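You operate a simulated robot arm through the tools that you are given. There is no shell and no other tool.

Carry out the task below with a simulated robot arm. There is one attempt and no reset: what you move stays moved.

TASK
Test the emergency stop, reset, and jog one picket through on HAND.
Fine: push the stop in and pull it out again; the mode knob goes to HAND before the jog; the other knobs stay. Where these are worked on the way, their far stop is far enough and under half their travel is too little: emergency stop.

The check looks at the end state, three seconds after you hand in, the way a careful person would. Anything else that was tipped, shoved, dropped, spilled or broken makes it a failure.

THE ROBOT
A 7-joint arm with a two-finger parallel gripper, fixed in place. Base frame: the origin is on the floor under the middle of its stand, x ahead of it, y to its left, z up. Readings come in m, degrees, newtons and seconds.
With the tool pointing down near the work surface it reaches from about 0.44 to 0.92 m from the base axis. Its first joint turns from -143.0 to 143.0 degrees. Payload 3 kg.
The TCP is the grasp point between the finger pads, 0.03 m short of the fingertips. In the tool frame z runs along the fingers and y along their closing line. The gripper opens to 0.094 m. The fingers are 0.028 m wide and 0.01 m thick; the gripper's body (0.05 by 0.096 m) begins 0.055 m behind the TCP.
Orientation is that of the tool frame in the base frame, as a unit quaternion [w, x, y, z]. With the fingers straight down and closing along the base's y, the tool's x points along the base's -x, its y along +y and its z along -z.

THE INTERFACE
- The arm moves only by the tool apply_moves. Its argument "plan" is a list of rows, each a list of 6 numbers: the shift along the tool's x, y, z in units of 25 mm (1.0 is 25 mm), then the turn, a rotation vector about the tool's x, y, z in units of 4 degrees (1.0 is 4 degrees). In form: [[dx, dy, dz, wx, wy, wz], ...]. A call has 1 to 20 rows; each row shifts and turns the commanded pose from where the row before left it, along the tool's axes as they then stand. "claw" is the opening, from 0 (shut) to 1 (fully open), set as the call begins (left out, the last holds). A call with a number of a shift or a turn outside -1 to 1 is refused whole. Each row takes 0.2 s and may step no farther than 0.05 m and 8.6 degrees from the row before; otherwise, or with a gripper value out of range, the whole call is refused. A pose out of reach is approached as far as the arm can. The call stops where the force on the tool passes 90 N (or 10 N more than at its start, if that is more) or the arm is blocked; 0.2 s more then pass. The fingers move at their own pace (about 0.072 m/s each) and stop on an object; they squeeze with about 42 N. The grip force told is the motor's: it shows also when the fingers shut on nothing. Time passes only in rows, and 0.2 s behind the last, so rows that do not move let the fingers close. The reply holds the time, the measured pose of the TCP, the force on the tool along the base axes, the opening and the grip force, in the units named above and with some noise, with the torque about the TCP (base axes, N m) and any sound that the robot's microphone picked up, and new pictures: "pictures" is both (left out), scene, wrist or none.
- Cameras (640 x 400 px; columns grow to the right, rows downward): "scene" is fixed at [0.3995, 0.6492, 1.4295]; the picture's right is [-0.88, -0.47, 0.00], its down [-0.26, 0.49, -0.83] and it looks along [0.39, -0.73, -0.56] (base axes); focal length 289 px, centre (320, 200). "wrist" rides on the gripper at [0.076, 0.014, -0.103] in the tool frame; the picture's right is [-0.18, 0.98, 0.00], its down [-0.75, -0.14, -0.64] and it looks along [-0.63, -0.12, 0.77] (tool axes); focal length 243 px, centre (320, 200). There is no depth. A picture from a camera that has moved, and an enlarged one, comes with that camera's place and axes in the base frame and with its lens.
- inspect(camera, box): a new picture of the part [left, top, right, bottom] of that camera's present view, enlarged. No time passes.
- close_job(): hands the job in; it is judged then, once.

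Places have to be worked out from the pictures, the camera data and where the tool is seen. Open the gripper and draw the arm clear of the work before you hand the job in, unless the task says otherwise.

The tools are called as name(argument=value, ...) on one line, values as JSON. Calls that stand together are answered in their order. apply_moves: Moves the arm, as the interface text tells. Its arguments: {"type":"object","properties":{"plan":{"type":"array","items":{"type":"array","items":{"type":"number"}}},"claw":{"type":"number"},"pictures":{"type":"string","enum":["both","scene","wrist","none"]}},"required":["plan"]} The other tools are called the same way: inspect (camera, box) takes an enlarged picture of a part of a camera's view; close_job () hands the job in.

At the start:

```text
time: 0.0
position: [0.5067, 0.2413, 1.2625]
tcp_rot: [0.0, 0.0, 1.0, 0.001]
contact_force: [0.1, -0.3, -0.2]
torque: [-0.03, -0.01, 0.01]
finger_gap: 0.0941
grip_force: 0.1
```

scene: 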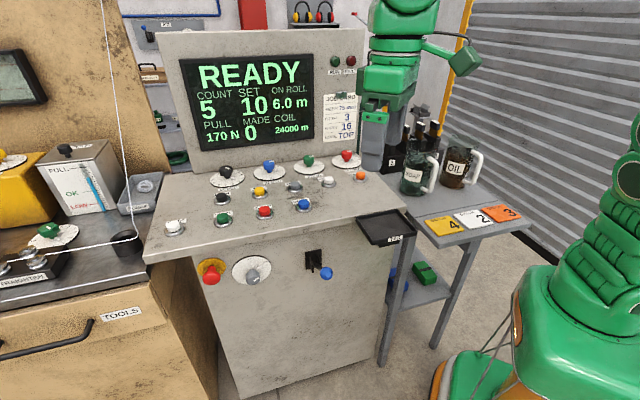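
wrist: 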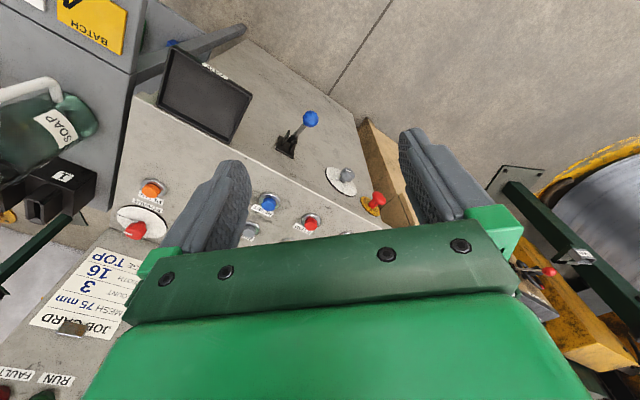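

I start by enlarging the console in the scene view to read the labels before moving anything.

inspect(camera="scene", box=[140, 140, 400, 300])

inspect(camera="scene", box=[180, 235, 360, 345])

inspect(camera="scene", box=[160, 30, 400, 180])

inspect(camera="wrist", box=[90, 40, 410, 240])

```text
2.46 times, centred on (270, 220) of scene
camera zoom: at [0.3995, 0.6492, 1.4295], right [-0.88, -0.47, 0.0], down [-0.26, 0.49, -0.83], along [0.39, -0.73, -0.56], focal length 711 px, centre (443, 151)
```

zoom: 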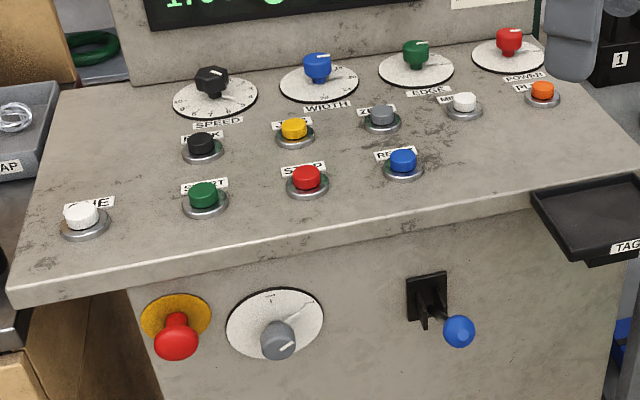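

```text
3.56 times, centred on (270, 290) of scene
camera zoom: at [0.3995, 0.6492, 1.4295], right [-0.88, -0.47, 0.0], down [-0.26, 0.49, -0.83], along [0.39, -0.73, -0.56], focal length 1027 px, centre (498, -120)
```

zoom: 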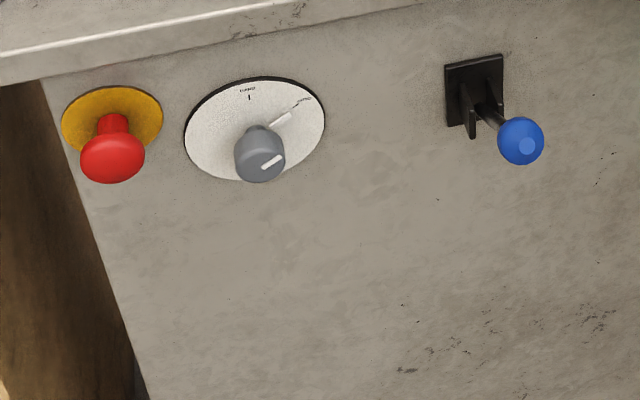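

```text
2.67 times, centred on (280, 105) of scene
camera zoom: at [0.3995, 0.6492, 1.4295], right [-0.88, -0.47, 0.0], down [-0.26, 0.49, -0.83], along [0.39, -0.73, -0.56], focal length 770 px, centre (427, 453)
```

zoom: 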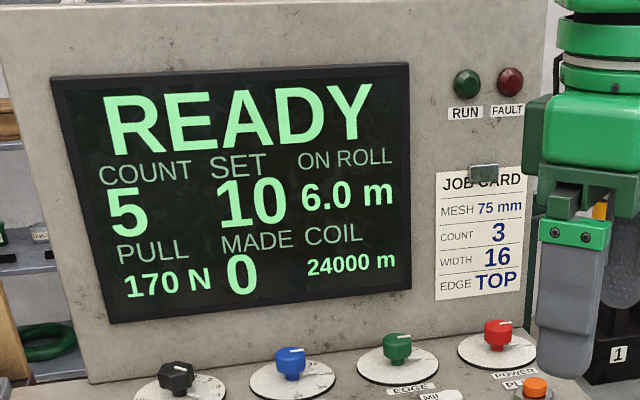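

```text
2.00 times, centred on (250, 140) of wrist
camera zoom: at [0.4314, 0.2549, 1.3651], right [0.18, 0.98, 0.0], down [0.75, -0.14, 0.64], along [0.63, -0.12, -0.77], focal length 485 px, centre (460, 320)
```

zoom: 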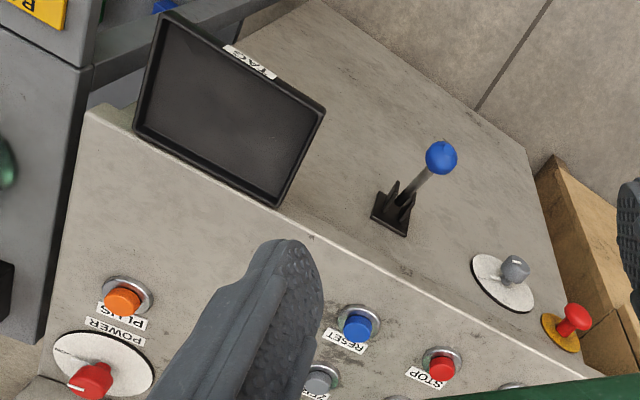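

The front panel holds the mushroom stop, a two-position mode knob and a blue-ball lever, with buttons on the desk; I zoom further to read which one is the jog.

inspect(camera="scene", box=[160, 200, 240, 250])

inspect(camera="scene", box=[205, 175, 285, 225])

inspect(camera="scene", box=[270, 165, 374, 230])

inspect(camera="scene", box=[225, 250, 289, 290])

inspect(camera="scene", box=[290, 235, 354, 295])

inspect(camera="scene", box=[200, 145, 370, 195])

inspect(camera="scene", box=[0, 100, 200, 350])

inspect(camera="scene", box=[340, 80, 540, 260])

```text
8.00 times, centred on (200, 225) of scene
camera zoom: at [0.3995, 0.6492, 1.4295], right [-0.88, -0.47, 0.0], down [-0.26, 0.49, -0.83], along [0.39, -0.73, -0.56], focal length 2310 px, centre (1280, 0)
```

zoom: 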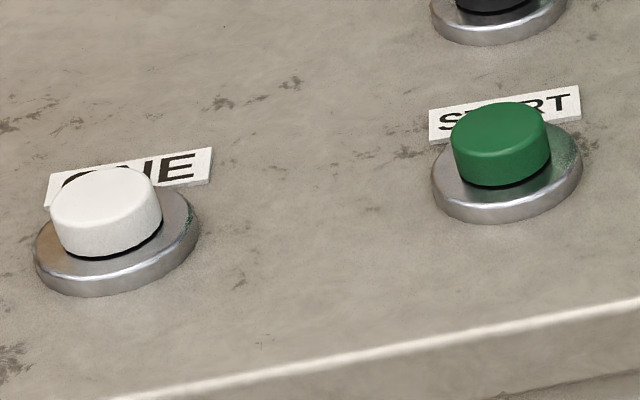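

```text
8.00 times, centred on (245, 200) of scene
camera zoom: at [0.3995, 0.6492, 1.4295], right [-0.88, -0.47, 0.0], down [-0.26, 0.49, -0.83], along [0.39, -0.73, -0.56], focal length 2310 px, centre (920, 200)
```

zoom: 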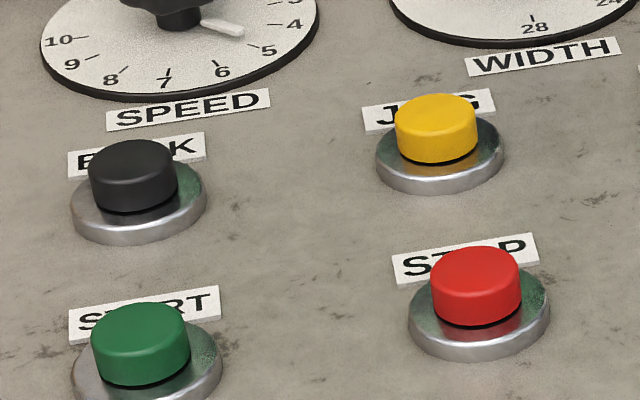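

```text
6.15 times, centred on (322, 198) of scene
camera zoom: at [0.3995, 0.6492, 1.4295], right [-0.88, -0.47, 0.0], down [-0.26, 0.49, -0.83], along [0.39, -0.73, -0.56], focal length 1777 px, centre (308, 215)
```

zoom: 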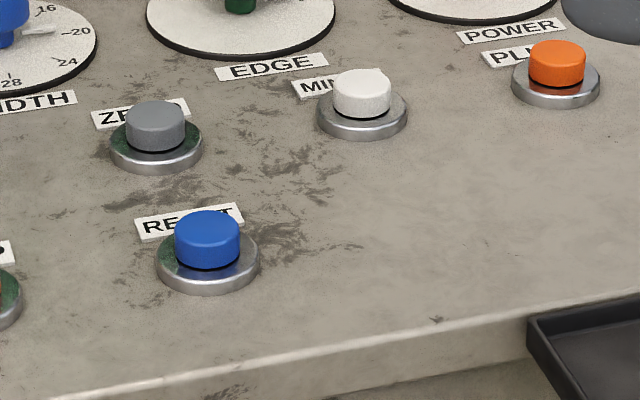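

```text
10.00 times, centred on (257, 270) of scene
camera zoom: at [0.3995, 0.6492, 1.4295], right [-0.88, -0.47, 0.0], down [-0.26, 0.49, -0.83], along [0.39, -0.73, -0.56], focal length 2887 px, centre (950, -500)
```

zoom: 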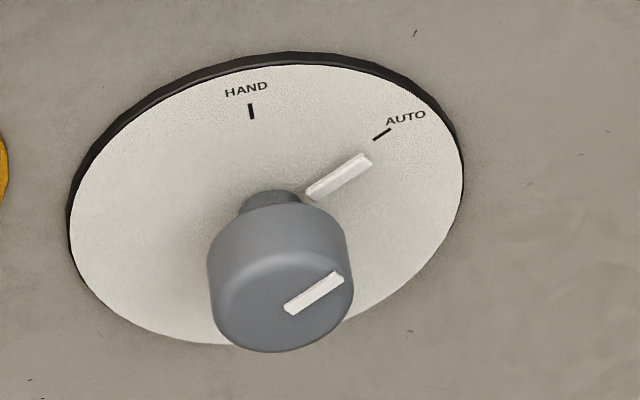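

```text
6.67 times, centred on (322, 265) of scene
camera zoom: at [0.3995, 0.6492, 1.4295], right [-0.88, -0.47, 0.0], down [-0.26, 0.49, -0.83], along [0.39, -0.73, -0.56], focal length 1925 px, centre (307, -233)
```

zoom: 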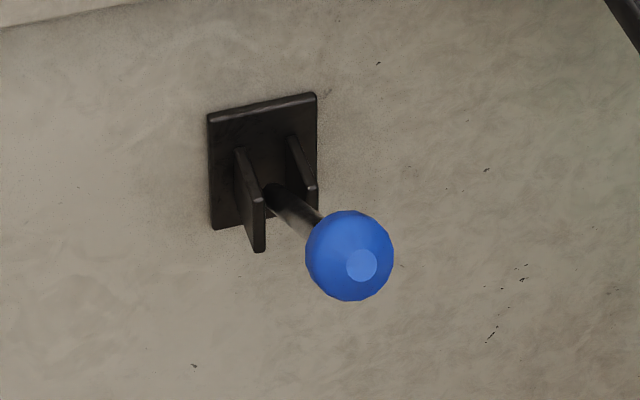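

```text
3.76 times, centred on (285, 170) of scene
camera zoom: at [0.3995, 0.6492, 1.4295], right [-0.88, -0.47, 0.0], down [-0.26, 0.49, -0.83], along [0.39, -0.73, -0.56], focal length 1087 px, centre (452, 313)
```

zoom: 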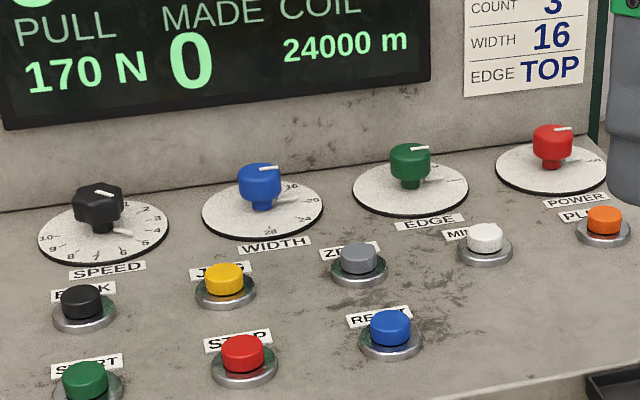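

```text
1.60 times, centred on (100, 225) of scene
camera zoom: at [0.3995, 0.6492, 1.4295], right [-0.88, -0.47, 0.0], down [-0.26, 0.49, -0.83], along [0.39, -0.73, -0.56], focal length 462 px, centre (672, 160)
```

zoom: 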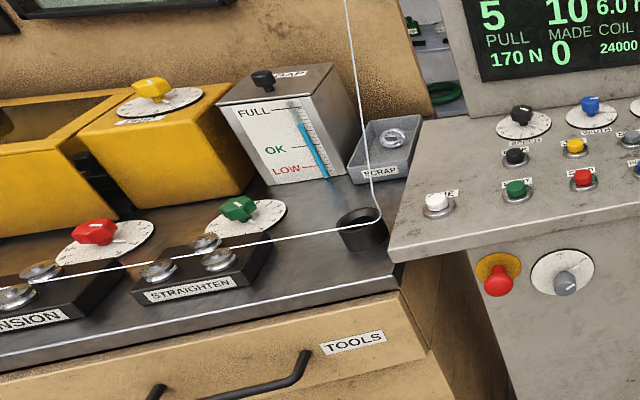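

```text
2.22 times, centred on (440, 170) of scene
camera zoom: at [0.3995, 0.6492, 1.4295], right [-0.88, -0.47, 0.0], down [-0.26, 0.49, -0.83], along [0.39, -0.73, -0.56], focal length 642 px, centre (53, 267)
```

zoom: 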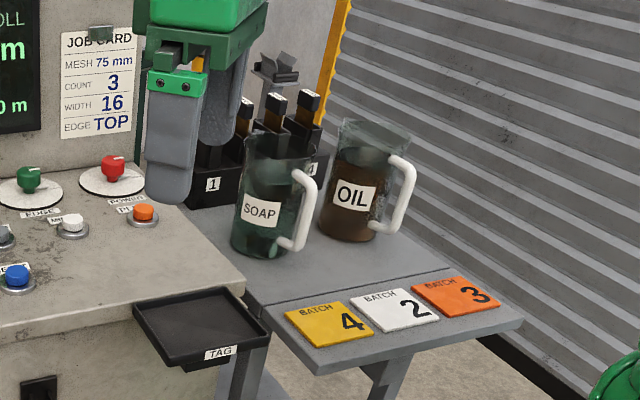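

The labels read START/STOP/RESET/ONE/BACK/JOG/ZERO/MINUS/PLUS on the desk, and HAND/AUTO for the grey knob on the front panel. Triangulating puts RESET near (0.757, 0.078, 0.957), JOG near (0.92, 0.07), the stop near (0.887, 0.331, 0.843) and the mode knob near (0.82, 0.26, 0.80). The panel is turned about 43°, so I first yaw the tool to match it in place.

apply_moves(plan=[[0, 0, 0, 0, 0, 0.973], [0, 0, 0, 0, 0, 0.973], [0, 0, 0, 0, 0, 0.973], [0, 0, 0, 0, 0, 0.973], [0, 0, 0, 0, 0, 0.973], [0, 0, 0, 0, 0, 0.973], [0, 0, 0, 0, 0, 0.973], [0, 0, 0, 0, 0, 0.973], [0, 0, 0, 0, 0, 0.973], [0, 0, 0, 0, 0, 0.973], [0, 0, 0, 0, 0, 0.973], [0, 0, 0, 0, 0, 0.973]], claw=1, pictures="both")

```text
time: 2.6
position: [0.5067, 0.2415, 1.2637]
tcp_rot: [0.0, 0.398, 0.917, 0.0]
contact_force: [0.6, -0.1, 0.1]
torque: [0.0, -0.04, 0.0]
finger_gap: 0.0943
grip_force: 0.1
camera wrist: at [0.4656, 0.3063, 1.3651], right [0.84, 0.54, 0.0], down [0.41, -0.65, 0.64], along [0.35, -0.54, -0.77], focal length 243 px, centre (320, 200)
```

scene: 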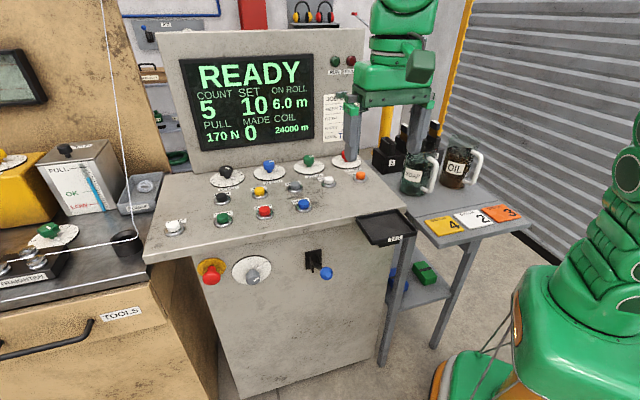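
wrist: 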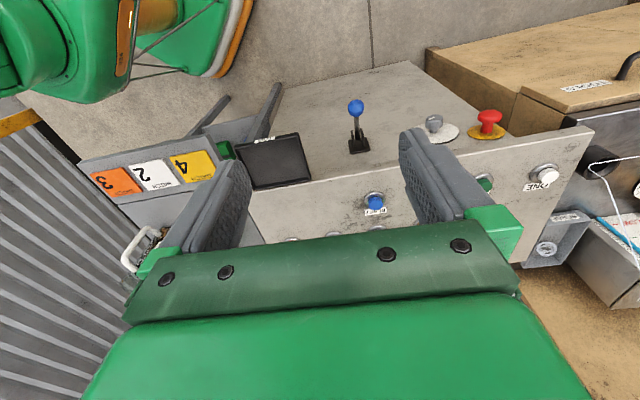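

The yaw followed cleanly. Next I shift to a spot in front of the panel (u≈0.80, away from it) and start pitching the tool up toward horizontal.

apply_moves(plan=[[0.45, 0.97, 0.4, 0, 0, 0], [0.45, 0.97, 0.4, 0, 0, 0], [0.45, 0.97, 0.4, 0, 0, 0], [0.45, 0.97, 0.4, 0, 0, 0], [0.45, 0.97, 0.4, 0, 0, 0], [0.45, 0.97, 0.4, 0, 0, 0], [0.45, 0.97, 0.4, 0, 0, 0], [0.45, 0.97, 0.4, 0, 0, 0], [0.45, 0.97, 0.4, 0, 0, 0], [0.45, 0.97, 0.4, 0, 0, 0], [0.45, 0.97, 0.4, 0, 0, 0], [0, 0, 0, 0, -1, 0], [0, 0, 0, 0, -1, 0], [0, 0, 0, 0, -1, 0], [0, 0, 0, 0, -1, 0], [0, 0, 0, 0, -1, 0], [0, 0, 0, 0, -1, 0], [0, 0, 0, 0, -1, 0], [0, 0, 0, 0, -1, 0]])

```text
time: 6.6
position: [0.6172, 0.5134, 1.1531]
tcp_rot: [0.253, 0.381, 0.882, -0.109]
contact_force: [-0.4, 1.0, 0.0]
torque: [0.02, -0.02, -0.02]
finger_gap: 0.0941
grip_force: 0.1
camera wrist: at [0.5461, 0.6091, 1.1992], right [0.82, 0.56, 0.1], down [0.1, -0.31, 0.94], along [0.56, -0.77, -0.32], focal length 243 px, centre (320, 200)
```

scene: 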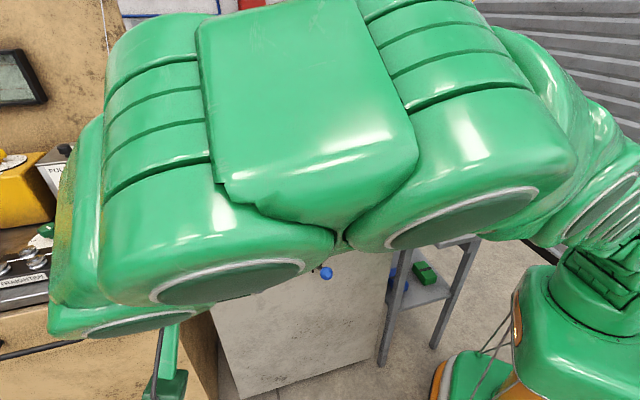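
wrist: 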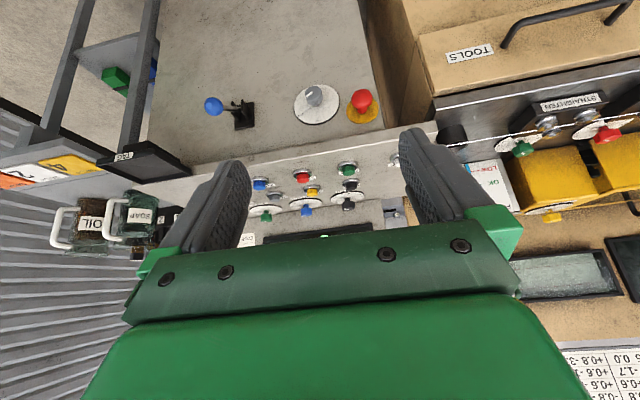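

The front panel with stop, knob and lever is now in the wrist view (upside down). I finish the pitch to horizontal.

apply_moves(plan=[[0, 0, 0, 0, -1, 0], [0, 0, 0, 0, -1, 0], [0, 0, 0, 0, -1, 0], [0, 0, 0, 0, -1, 0], [0, 0, 0, 0, -1, 0], [0, 0, 0, 0, -1, 0], [0, 0, 0, 0, -1, 0], [0, 0, 0, 0, -1, 0], [0, 0, 0, 0, -1, 0], [0, 0, 0, 0, -1, 0], [0, 0, 0, 0, -1, 0], [0, 0, 0, 0, -1, 0], [0, 0, 0, 0, -1, 0], [0, 0, 0, 0, -1, 0], [0, 0, 0, 0, -0.5, 0]])

```text
time: 9.8
position: [0.617, 0.5148, 1.1527]
tcp_rot: [0.65, 0.278, 0.65, -0.279]
contact_force: [-0.4, 0.5, 0.0]
torque: [0.0, -0.02, -0.02]
finger_gap: 0.0941
grip_force: 0.1
camera wrist: at [0.5569, 0.5978, 1.0757], right [0.71, 0.67, 0.18], down [-0.54, 0.37, 0.75], along [0.44, -0.64, 0.63], focal length 243 px, centre (320, 200)
```

scene: 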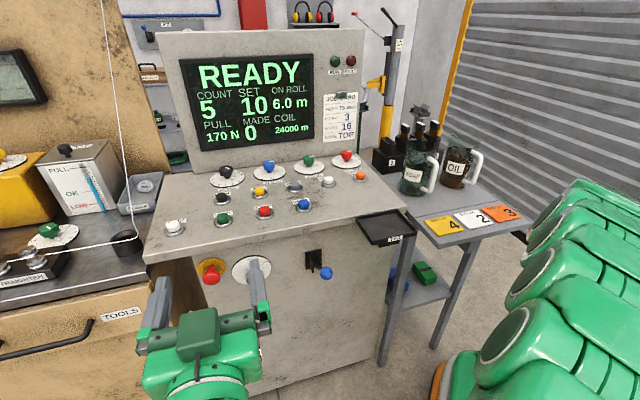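
wrist: 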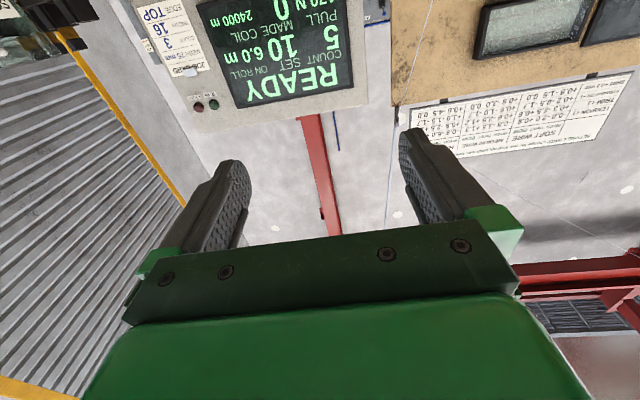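

The tool is now horizontal, facing the panel (tool z ≈ (0.69,−0.72,0), x down, y along the panel). I lower to the stop's height and line up sideways while closing the fingers, staying well back from the panel.

apply_moves(plan=[[0.95, 0.21, 0, 0, 0, 0], [0.95, 0.21, 0, 0, 0, 0], [0.95, 0.21, 0, 0, 0, 0], [0.95, 0.21, 0, 0, 0, 0], [0.95, 0.21, 0, 0, 0, 0], [0.95, 0.21, 0, 0, 0, 0], [0.95, 0.21, 0, 0, 0, 0], [0.95, 0.21, 0, 0, 0, 0], [0.95, 0.21, 0, 0, 0, 0], [0.95, 0.21, 0, 0, 0, 0], [0.95, 0.21, 0, 0, 0, 0], [0.95, 0.21, 0, 0, 0, 0], [0.95, 0.21, 0, 0, 0, 0]], claw=0)

```text
time: 12.6
position: [0.6579, 0.5469, 0.8607]
tcp_rot: [0.649, 0.281, 0.649, -0.28]
contact_force: [-0.9, -1.0, 0.1]
torque: [-0.03, 0.01, 0.02]
finger_gap: 0.0002
grip_force: 32.2
out of reach, approached as far as the arm can: row 12, 13
camera wrist: at [0.5994, 0.63, 0.784], right [0.72, 0.67, 0.19], down [-0.54, 0.37, 0.75], along [0.44, -0.64, 0.63], focal length 243 px, centre (320, 200)
```

scene: 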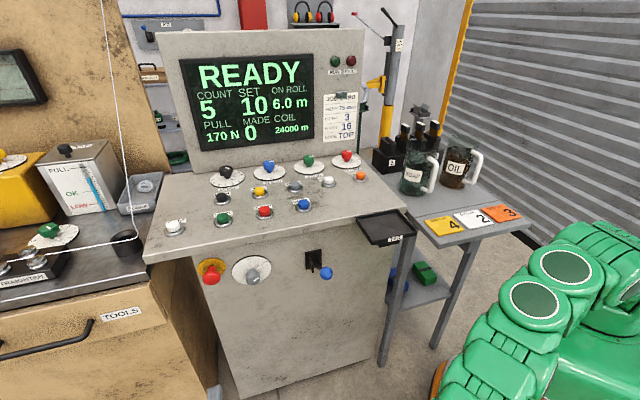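
wrist: 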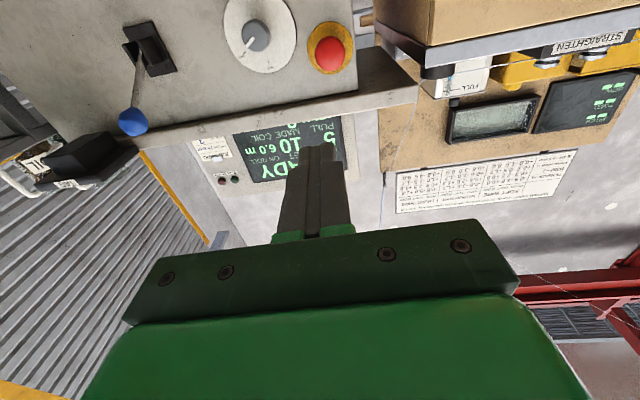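

The last rows were clipped by reach (about 1.7 cm short), and the re-triangulated stop is near (0.88, 0.335, 0.848), with the knob near (0.812, 0.264, 0.81). I advance 15 cm toward the panel, still about 13 cm short of the stop, to see how the reach behaves there.

apply_moves(plan=[[0, 0, 1, 0, 0, 0], [0, 0, 1, 0, 0, 0], [0, 0, 1, 0, 0, 0], [0, 0, 1, 0, 0, 0], [0, 0, 1, 0, 0, 0], [0, 0, 1, 0, 0, 0]])

```text
time: 14.0
position: [0.7607, 0.4367, 0.8596]
tcp_rot: [0.649, 0.28, 0.649, -0.281]
contact_force: [-1.4, -0.1, 0.4]
torque: [0.01, 0.02, -0.02]
finger_gap: 0.0
grip_force: 32.9
camera wrist: at [0.7021, 0.5203, 0.7824], right [0.71, 0.68, 0.18], down [-0.54, 0.37, 0.75], along [0.44, -0.64, 0.63], focal length 243 px, centre (320, 200)
```

scene: 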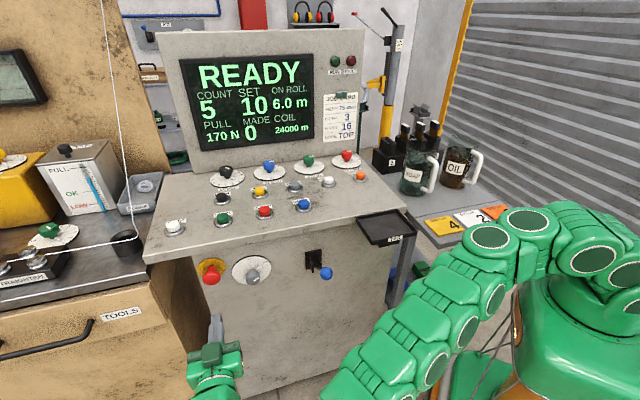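
wrist: 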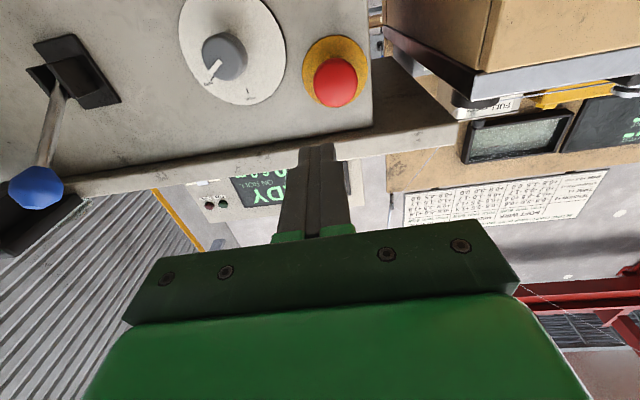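

The stop's cap triangulates again to about (0.881, 0.336, 0.849). I align sideways and down, advance 7.5 cm, and check the alignment before touching.

apply_moves(plan=[[0.45, 0.7, 0.5, 0, 0, 0], [0, 0, 0.85, 0, 0, 0], [0, 0, 0.85, 0, 0, 0], [0, 0, 0.8, 0, 0, 0]])

inspect(camera="scene", box=[160, 240, 320, 340])

inspect(camera="wrist", box=[160, 0, 480, 200])

```text
time: 15.0
position: [0.8246, 0.3978, 0.849]
tcp_rot: [0.649, 0.281, 0.649, -0.28]
contact_force: [-0.4, -0.2, 0.3]
torque: [0.01, 0.0, -0.01]
finger_gap: 0.0
grip_force: 33.1
camera wrist: at [0.7664, 0.4814, 0.7727], right [0.72, 0.67, 0.18], down [-0.54, 0.37, 0.75], along [0.44, -0.64, 0.63], focal length 243 px, centre (320, 200)
```

scene: 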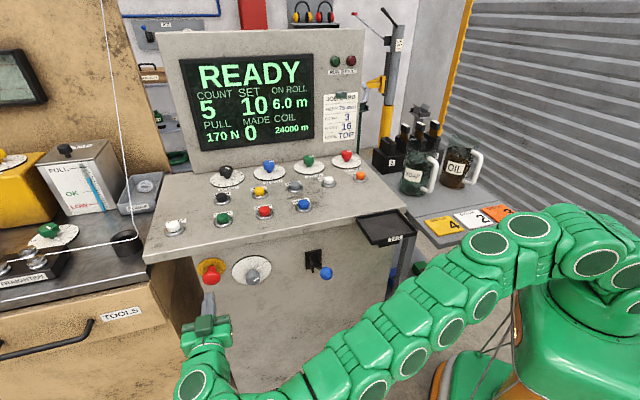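
wrist: 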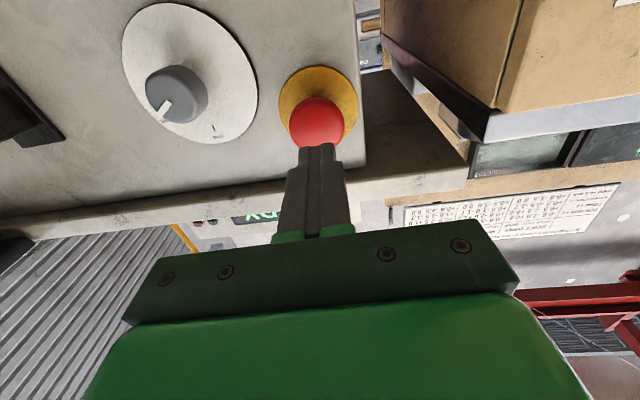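

```text
4.00 times, centred on (240, 290) of scene
camera zoom: at [0.3995, 0.6492, 1.4295], right [-0.88, -0.47, 0.0], down [-0.26, 0.49, -0.83], along [0.39, -0.73, -0.56], focal length 1155 px, centre (640, -160)
```

zoom: 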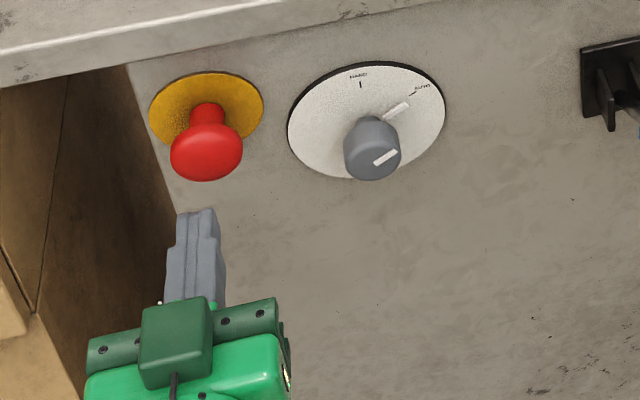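

```text
2.00 times, centred on (320, 100) of wrist
camera zoom: at [0.7664, 0.4814, 0.7727], right [0.72, 0.67, 0.18], down [-0.54, 0.37, 0.75], along [0.44, -0.64, 0.63], focal length 485 px, centre (320, 400)
```

zoom: 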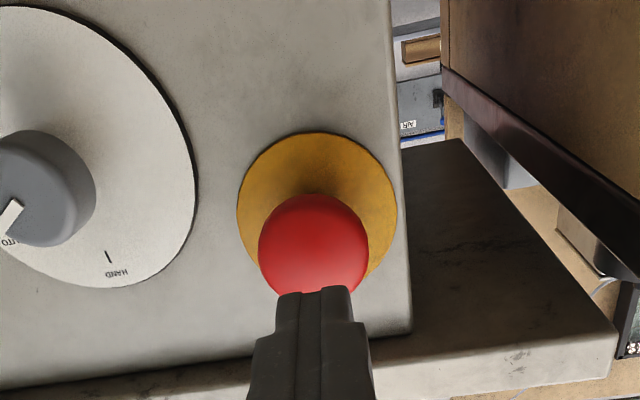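

The tool axis extrapolates right onto the stop's cap centre. I advance slowly until contact and watch the force.

apply_moves(plan=[[0, 0, 0.4, 0, 0, 0], [0, 0, 0.4, 0, 0, 0], [0, 0, 0.4, 0, 0, 0], [0, 0, 0.15, 0, 0, 0], [0, 0, 0.15, 0, 0, 0]])

inspect(camera="wrist", box=[160, 0, 480, 200])

inspect(camera="scene", box=[160, 240, 320, 340])

```text
time: 16.2
position: [0.8516, 0.3668, 0.8498]
tcp_rot: [0.649, 0.28, 0.649, -0.28]
contact_force: [0.5, -0.4, 0.2]
torque: [0.0, -0.02, -0.02]
finger_gap: 0.0002
grip_force: 32.9
camera wrist: at [0.7915, 0.4515, 0.7732], right [0.72, 0.67, 0.18], down [-0.54, 0.37, 0.75], along [0.44, -0.64, 0.63], focal length 243 px, centre (320, 200)
```

scene: 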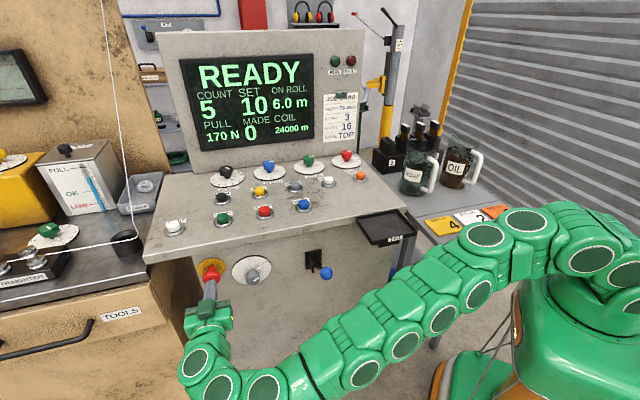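
wrist: 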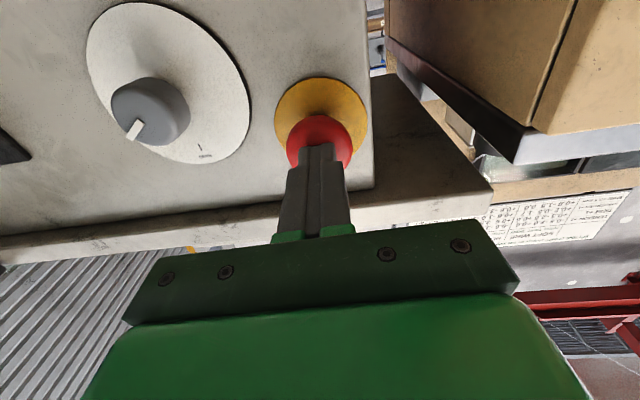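

```text
2.00 times, centred on (320, 100) of wrist
camera zoom: at [0.7915, 0.4515, 0.7732], right [0.72, 0.67, 0.18], down [-0.54, 0.37, 0.75], along [0.44, -0.64, 0.63], focal length 485 px, centre (320, 400)
```

zoom: 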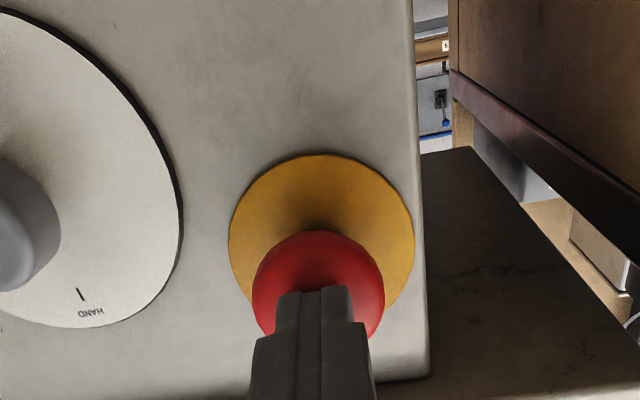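

```text
4.00 times, centred on (240, 290) of scene
camera zoom: at [0.3995, 0.6492, 1.4295], right [-0.88, -0.47, 0.0], down [-0.26, 0.49, -0.83], along [0.39, -0.73, -0.56], focal length 1155 px, centre (640, -160)
```

zoom: 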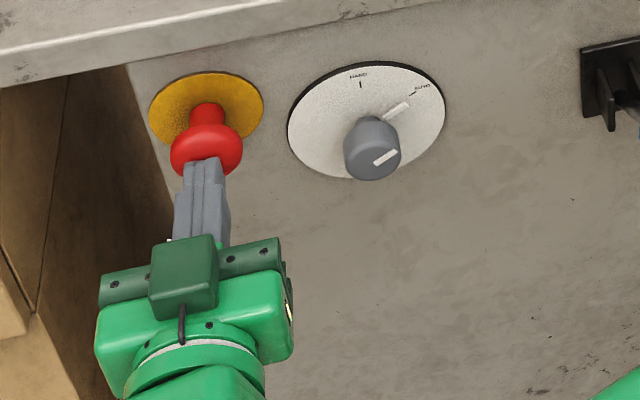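

The tips are almost at the cap with no force yet; I continue in small steps.

apply_moves(plan=[[0, 0, 0.12, 0, 0, 0], [0, 0, 0.12, 0, 0, 0], [0, 0, 0.12, 0, 0, 0]], pictures="none")

```text
time: 17.0
position: [0.8573, 0.3633, 0.8489]
tcp_rot: [0.65, 0.279, 0.65, -0.279]
contact_force: [-0.5, 0.4, 0.2]
torque: [0.05, -0.01, 0.02]
finger_gap: 0.0002
grip_force: 32.9
```

apply_moves(plan=[[0, 0, 0.12, 0, 0, 0], [0, 0, 0.12, 0, 0, 0], [0, 0, 0.12, 0, 0, 0]], pictures="wrist")

```text
time: 17.8
position: [0.8603, 0.3634, 0.8488]
tcp_rot: [0.65, 0.277, 0.651, -0.278]
contact_force: [-82.4, 23.1, 3.3]
torque: [-0.14, -0.19, -1.09]
finger_gap: 0.0
grip_force: 33.4
camera wrist: at [0.8005, 0.4459, 0.772], right [0.71, 0.68, 0.18], down [-0.54, 0.37, 0.75], along [0.44, -0.64, 0.63], focal length 243 px, centre (320, 200)
```

wrist: 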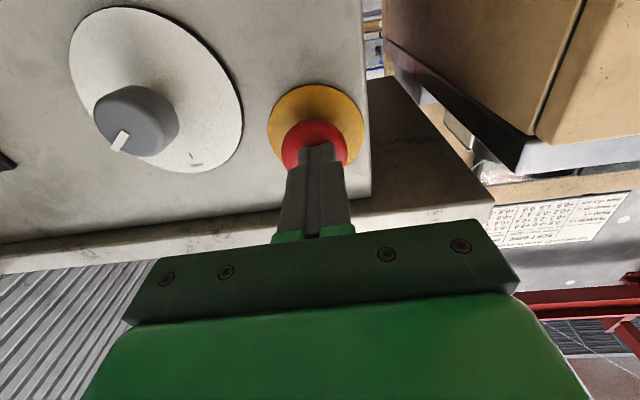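

Force rose to about 85 N with some sideways component; I check the pictures to see whether the cap has moved in and where the contact is.

inspect(camera="wrist", box=[220, 50, 420, 175])

inspect(camera="scene", box=[160, 240, 320, 340])

inspect(camera="scene", box=[160, 30, 400, 180])

```text
3.20 times, centred on (320, 112) of wrist
camera zoom: at [0.8005, 0.4459, 0.772], right [0.71, 0.68, 0.18], down [-0.54, 0.37, 0.75], along [0.44, -0.64, 0.63], focal length 776 px, centre (320, 480)
```

zoom: 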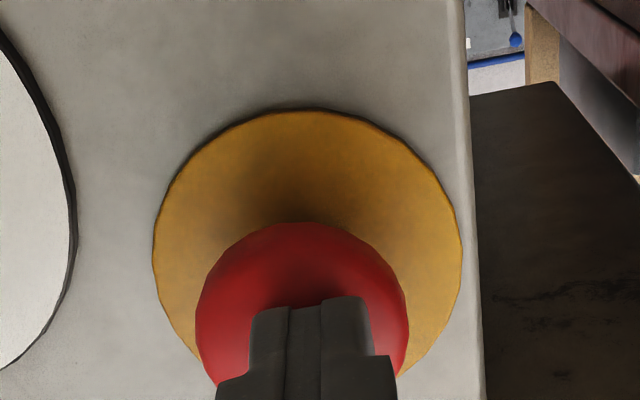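

```text
4.00 times, centred on (240, 290) of scene
camera zoom: at [0.3995, 0.6492, 1.4295], right [-0.88, -0.47, 0.0], down [-0.26, 0.49, -0.83], along [0.39, -0.73, -0.56], focal length 1155 px, centre (640, -160)
```

zoom: 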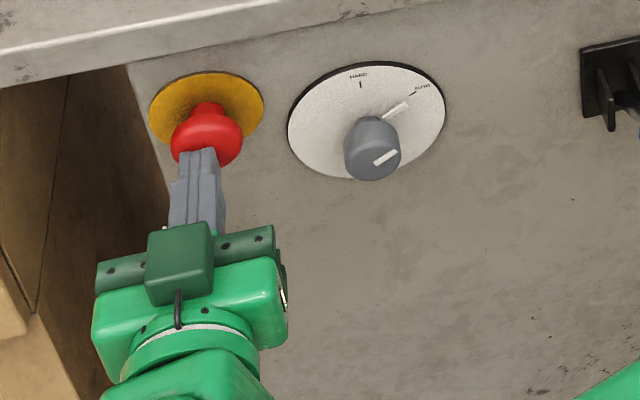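

```text
2.67 times, centred on (280, 105) of scene
camera zoom: at [0.3995, 0.6492, 1.4295], right [-0.88, -0.47, 0.0], down [-0.26, 0.49, -0.83], along [0.39, -0.73, -0.56], focal length 770 px, centre (427, 453)
```

zoom: 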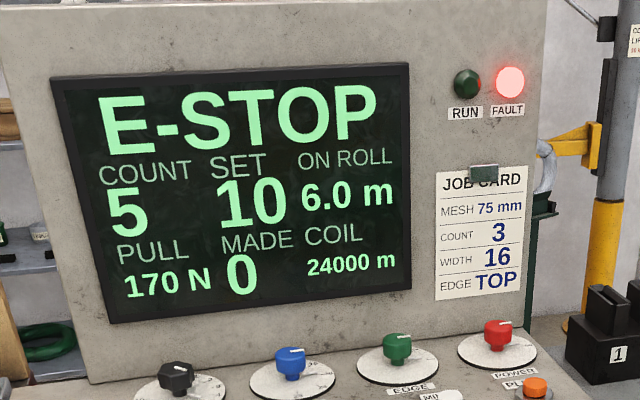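

The screen now shows E-STOP with the FAULT lamp lit, and the cap has moved in with the force at a hard stop. I back off to see whether it stays latched.

apply_moves(plan=[[0, 0, -0.4, 0, 0, 0], [0, 0, -0.6, 0, 0, 0], [0, 0, -0.6, 0, 0, 0], [0, 0, -0.6, 0, 0, 0], [0, 0, -0.6, 0, 0, 0]])

inspect(camera="scene", box=[160, 240, 320, 340])

inspect(camera="wrist", box=[220, 30, 420, 155])

```text
time: 19.0
position: [0.8149, 0.4076, 0.8515]
tcp_rot: [0.649, 0.28, 0.649, -0.28]
contact_force: [0.2, -0.7, -0.2]
torque: [-0.03, -0.01, 0.03]
finger_gap: 0.0
grip_force: 33.3
camera wrist: at [0.7555, 0.4901, 0.7737], right [0.71, 0.67, 0.18], down [-0.54, 0.37, 0.75], along [0.44, -0.64, 0.63], focal length 243 px, centre (320, 200)
```

scene: 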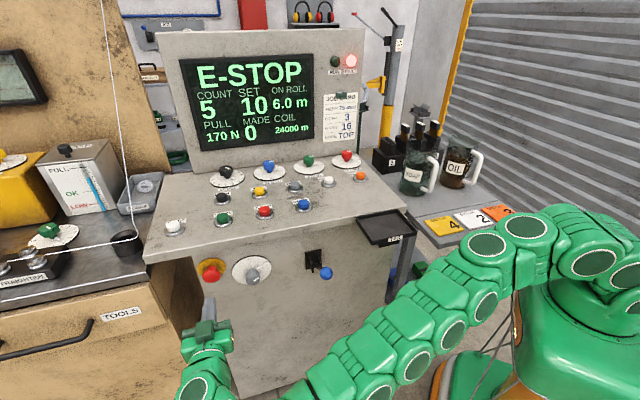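
wrist: 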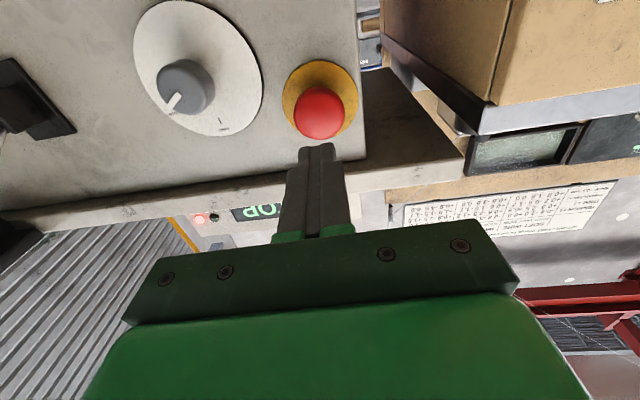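

```text
4.00 times, centred on (240, 290) of scene
camera zoom: at [0.3995, 0.6492, 1.4295], right [-0.88, -0.47, 0.0], down [-0.26, 0.49, -0.83], along [0.39, -0.73, -0.56], focal length 1155 px, centre (640, -160)
```

zoom: 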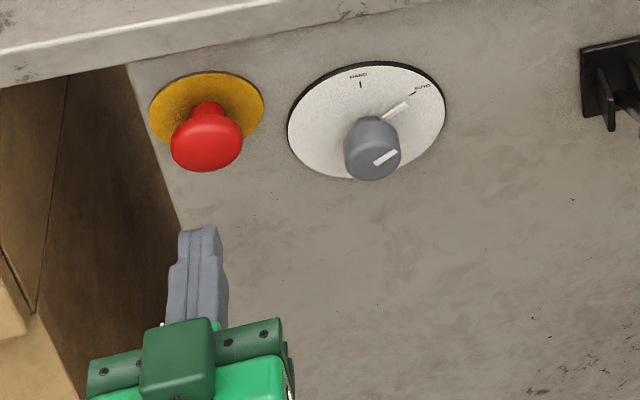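

```text
3.20 times, centred on (320, 92) of wrist
camera zoom: at [0.7555, 0.4901, 0.7737], right [0.71, 0.67, 0.18], down [-0.54, 0.37, 0.75], along [0.44, -0.64, 0.63], focal length 776 px, centre (320, 544)
```

zoom: 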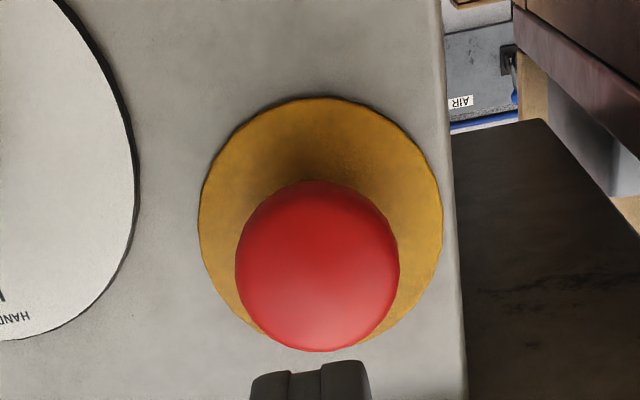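

It stays latched in with E-STOP showing. To pull it out I open the fingers to about 75 mm, advance with the cap between them (tips still short of the yellow plate) and check.

apply_moves(plan=[[0.12, 0, 0, 0, 0, 0], [0, 0, 0, 0, 0, 0], [0, 0, 0, 0, 0, 0], [0, 0, 0.6, 0, 0, 0], [0, 0, 0.6, 0, 0, 0], [0, 0, 0.6, 0, 0, 0], [0, 0, 0.6, 0, 0, 0], [0, 0, 0.5, 0, 0, 0]], claw=0.8)

inspect(camera="scene", box=[160, 240, 320, 340])

inspect(camera="wrist", box=[200, 50, 440, 200])

```text
time: 20.8
position: [0.8636, 0.3553, 0.8481]
tcp_rot: [0.649, 0.28, 0.65, -0.28]
contact_force: [1.1, -0.1, -0.8]
torque: [0.03, 0.03, 0.0]
finger_gap: 0.0752
grip_force: 0.0
camera wrist: at [0.8054, 0.4386, 0.7706], right [0.72, 0.67, 0.18], down [-0.54, 0.37, 0.75], along [0.44, -0.64, 0.63], focal length 243 px, centre (320, 200)
```

scene: 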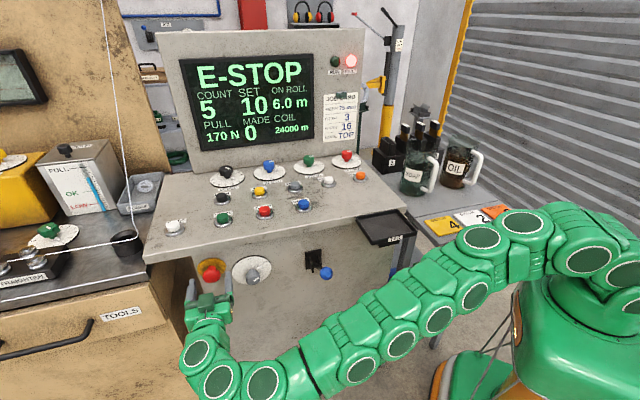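
wrist: 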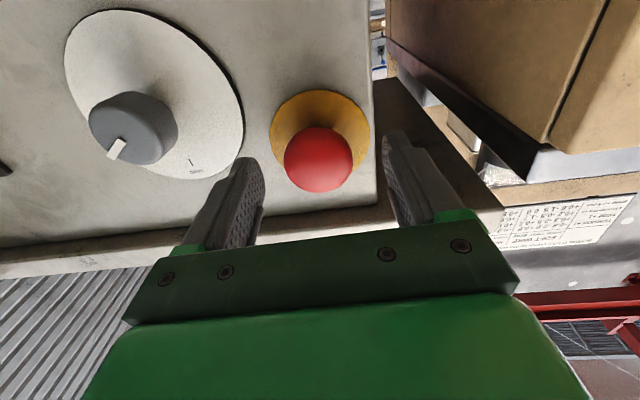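

```text
4.00 times, centred on (240, 290) of scene
camera zoom: at [0.3995, 0.6492, 1.4295], right [-0.88, -0.47, 0.0], down [-0.26, 0.49, -0.83], along [0.39, -0.73, -0.56], focal length 1155 px, centre (640, -160)
```

zoom: 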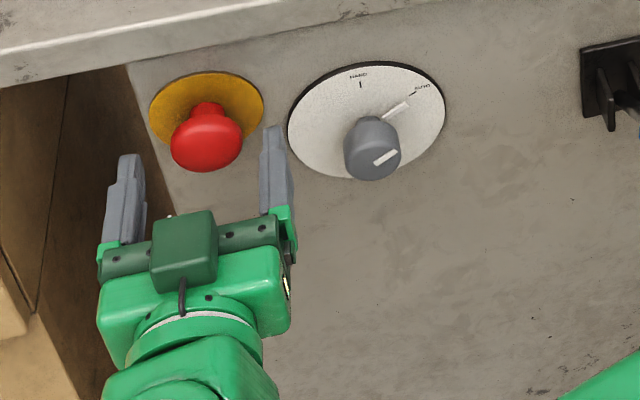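

```text
2.67 times, centred on (320, 125) of wrist
camera zoom: at [0.8054, 0.4386, 0.7706], right [0.72, 0.67, 0.18], down [-0.54, 0.37, 0.75], along [0.44, -0.64, 0.63], focal length 647 px, centre (320, 400)
```

zoom: 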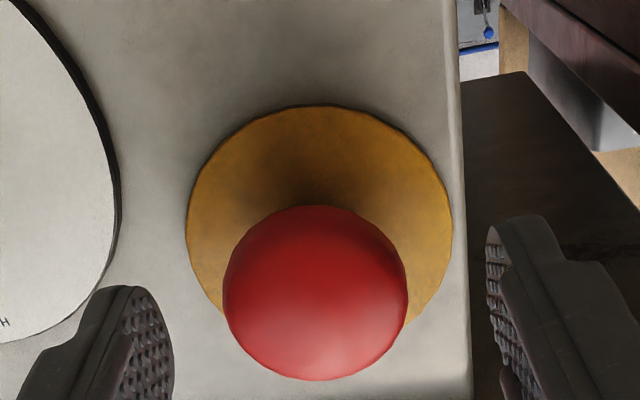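

The cap sits between the fingers but the tips need to go about 16 mm deeper to get the pads around its rim. I advance and close the grip.

apply_moves(plan=[[0, 0, 0.33, 0, 0, 0], [0, 0, 0.33, 0, 0, 0]], pictures="none")

apply_moves(plan=[[0, 0, 0, 0, 0, 0], [0, 0, 0, 0, 0, 0], [0, 0, 0, 0, 0, 0], [0, 0, 0, 0, 0, 0]], claw=0)

inspect(camera="scene", box=[160, 240, 320, 340])

inspect(camera="wrist", box=[200, 50, 440, 200])

```text
time: 21.4
position: [0.8771, 0.344, 0.8466]
tcp_rot: [0.65, 0.28, 0.649, -0.279]
contact_force: [-0.5, 0.0, 0.6]
torque: [0.0, 0.01, -0.02]
finger_gap: 0.0749
grip_force: 0.1
```

```text
time: 22.4
position: [0.8765, 0.3416, 0.8471]
tcp_rot: [0.649, 0.282, 0.648, -0.283]
contact_force: [-25.0, -8.2, 6.9]
torque: [0.01, 0.09, -0.13]
finger_gap: 0.0439
grip_force: 44.8
stopped in row 4: the force on the tool passed its limit at 93 N (the readings are from after the stop); the commanded pose is now the measured one
camera wrist: at [0.817, 0.4253, 0.7699], right [0.72, 0.67, 0.18], down [-0.54, 0.38, 0.75], along [0.43, -0.64, 0.63], focal length 243 px, centre (320, 200)
```

scene: 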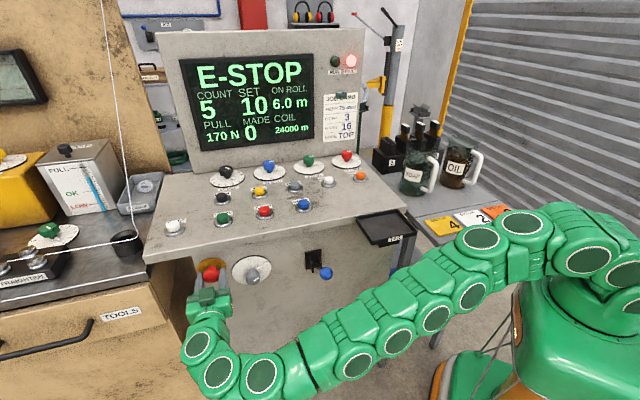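
wrist: 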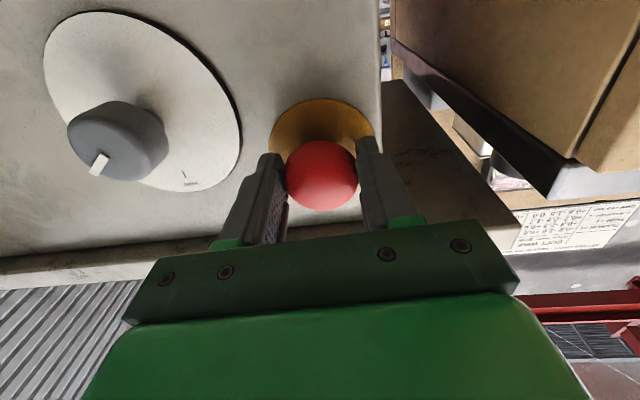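

```text
4.00 times, centred on (240, 290) of scene
camera zoom: at [0.3995, 0.6492, 1.4295], right [-0.88, -0.47, 0.0], down [-0.26, 0.49, -0.83], along [0.39, -0.73, -0.56], focal length 1155 px, centre (640, -160)
```

zoom: 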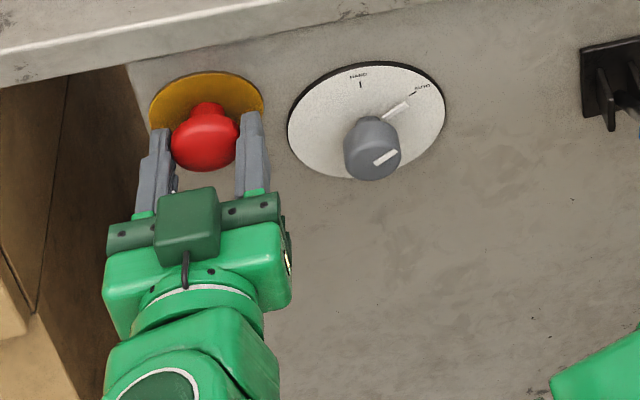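

```text
2.67 times, centred on (320, 125) of wrist
camera zoom: at [0.817, 0.4253, 0.7699], right [0.72, 0.67, 0.18], down [-0.54, 0.38, 0.75], along [0.43, -0.64, 0.63], focal length 647 px, centre (320, 400)
```

zoom: 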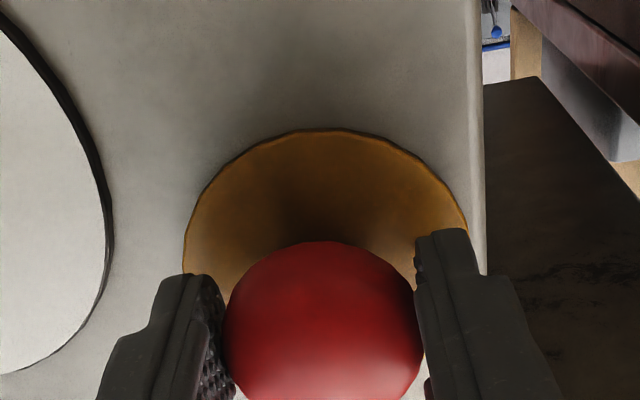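

The cap is gripped (gap 44 mm, 45 N). I pull straight back in small steps.

apply_moves(plan=[[0, -0.05, -0.12, 0, 0, 0], [0, 0, -0.12, 0, 0, 0], [0, 0, -0.12, 0, 0, 0], [0, 0, -0.12, 0, 0, 0]])

inspect(camera="scene", box=[160, 240, 320, 340])

```text
time: 23.4
position: [0.8691, 0.3476, 0.8471]
tcp_rot: [0.649, 0.283, 0.648, -0.283]
contact_force: [39.9, -11.1, 11.5]
torque: [-0.02, 0.01, 0.65]
finger_gap: 0.0443
grip_force: 45.2
camera wrist: at [0.8107, 0.4315, 0.7697], right [0.72, 0.67, 0.18], down [-0.54, 0.38, 0.75], along [0.43, -0.64, 0.63], focal length 243 px, centre (320, 200)
```

scene: 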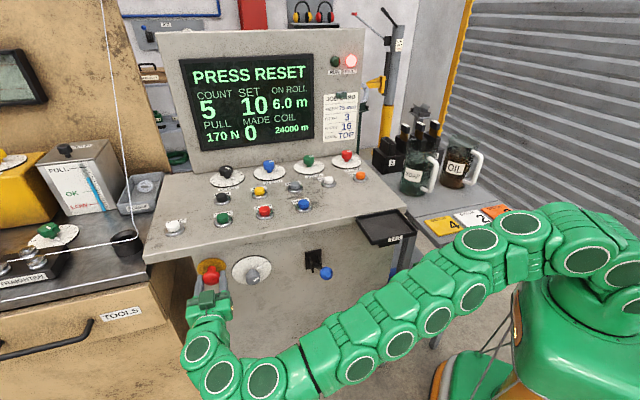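
wrist: 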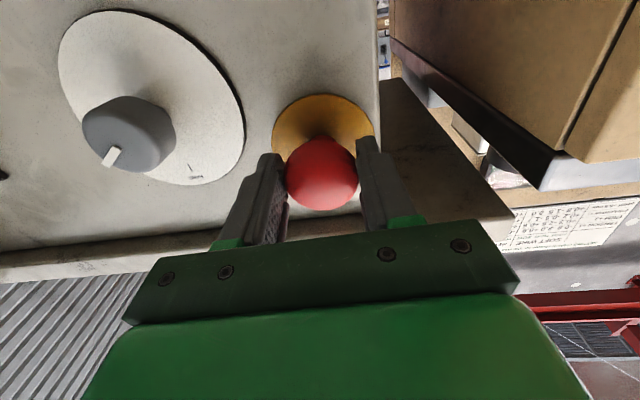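

```text
4.00 times, centred on (240, 290) of scene
camera zoom: at [0.3995, 0.6492, 1.4295], right [-0.88, -0.47, 0.0], down [-0.26, 0.49, -0.83], along [0.39, -0.73, -0.56], focal length 1155 px, centre (640, -160)
```

zoom: 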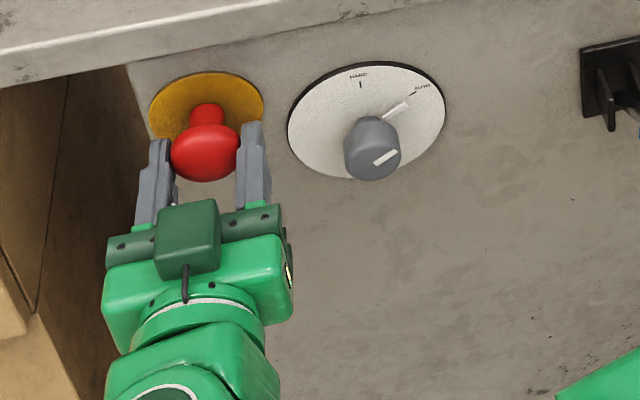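

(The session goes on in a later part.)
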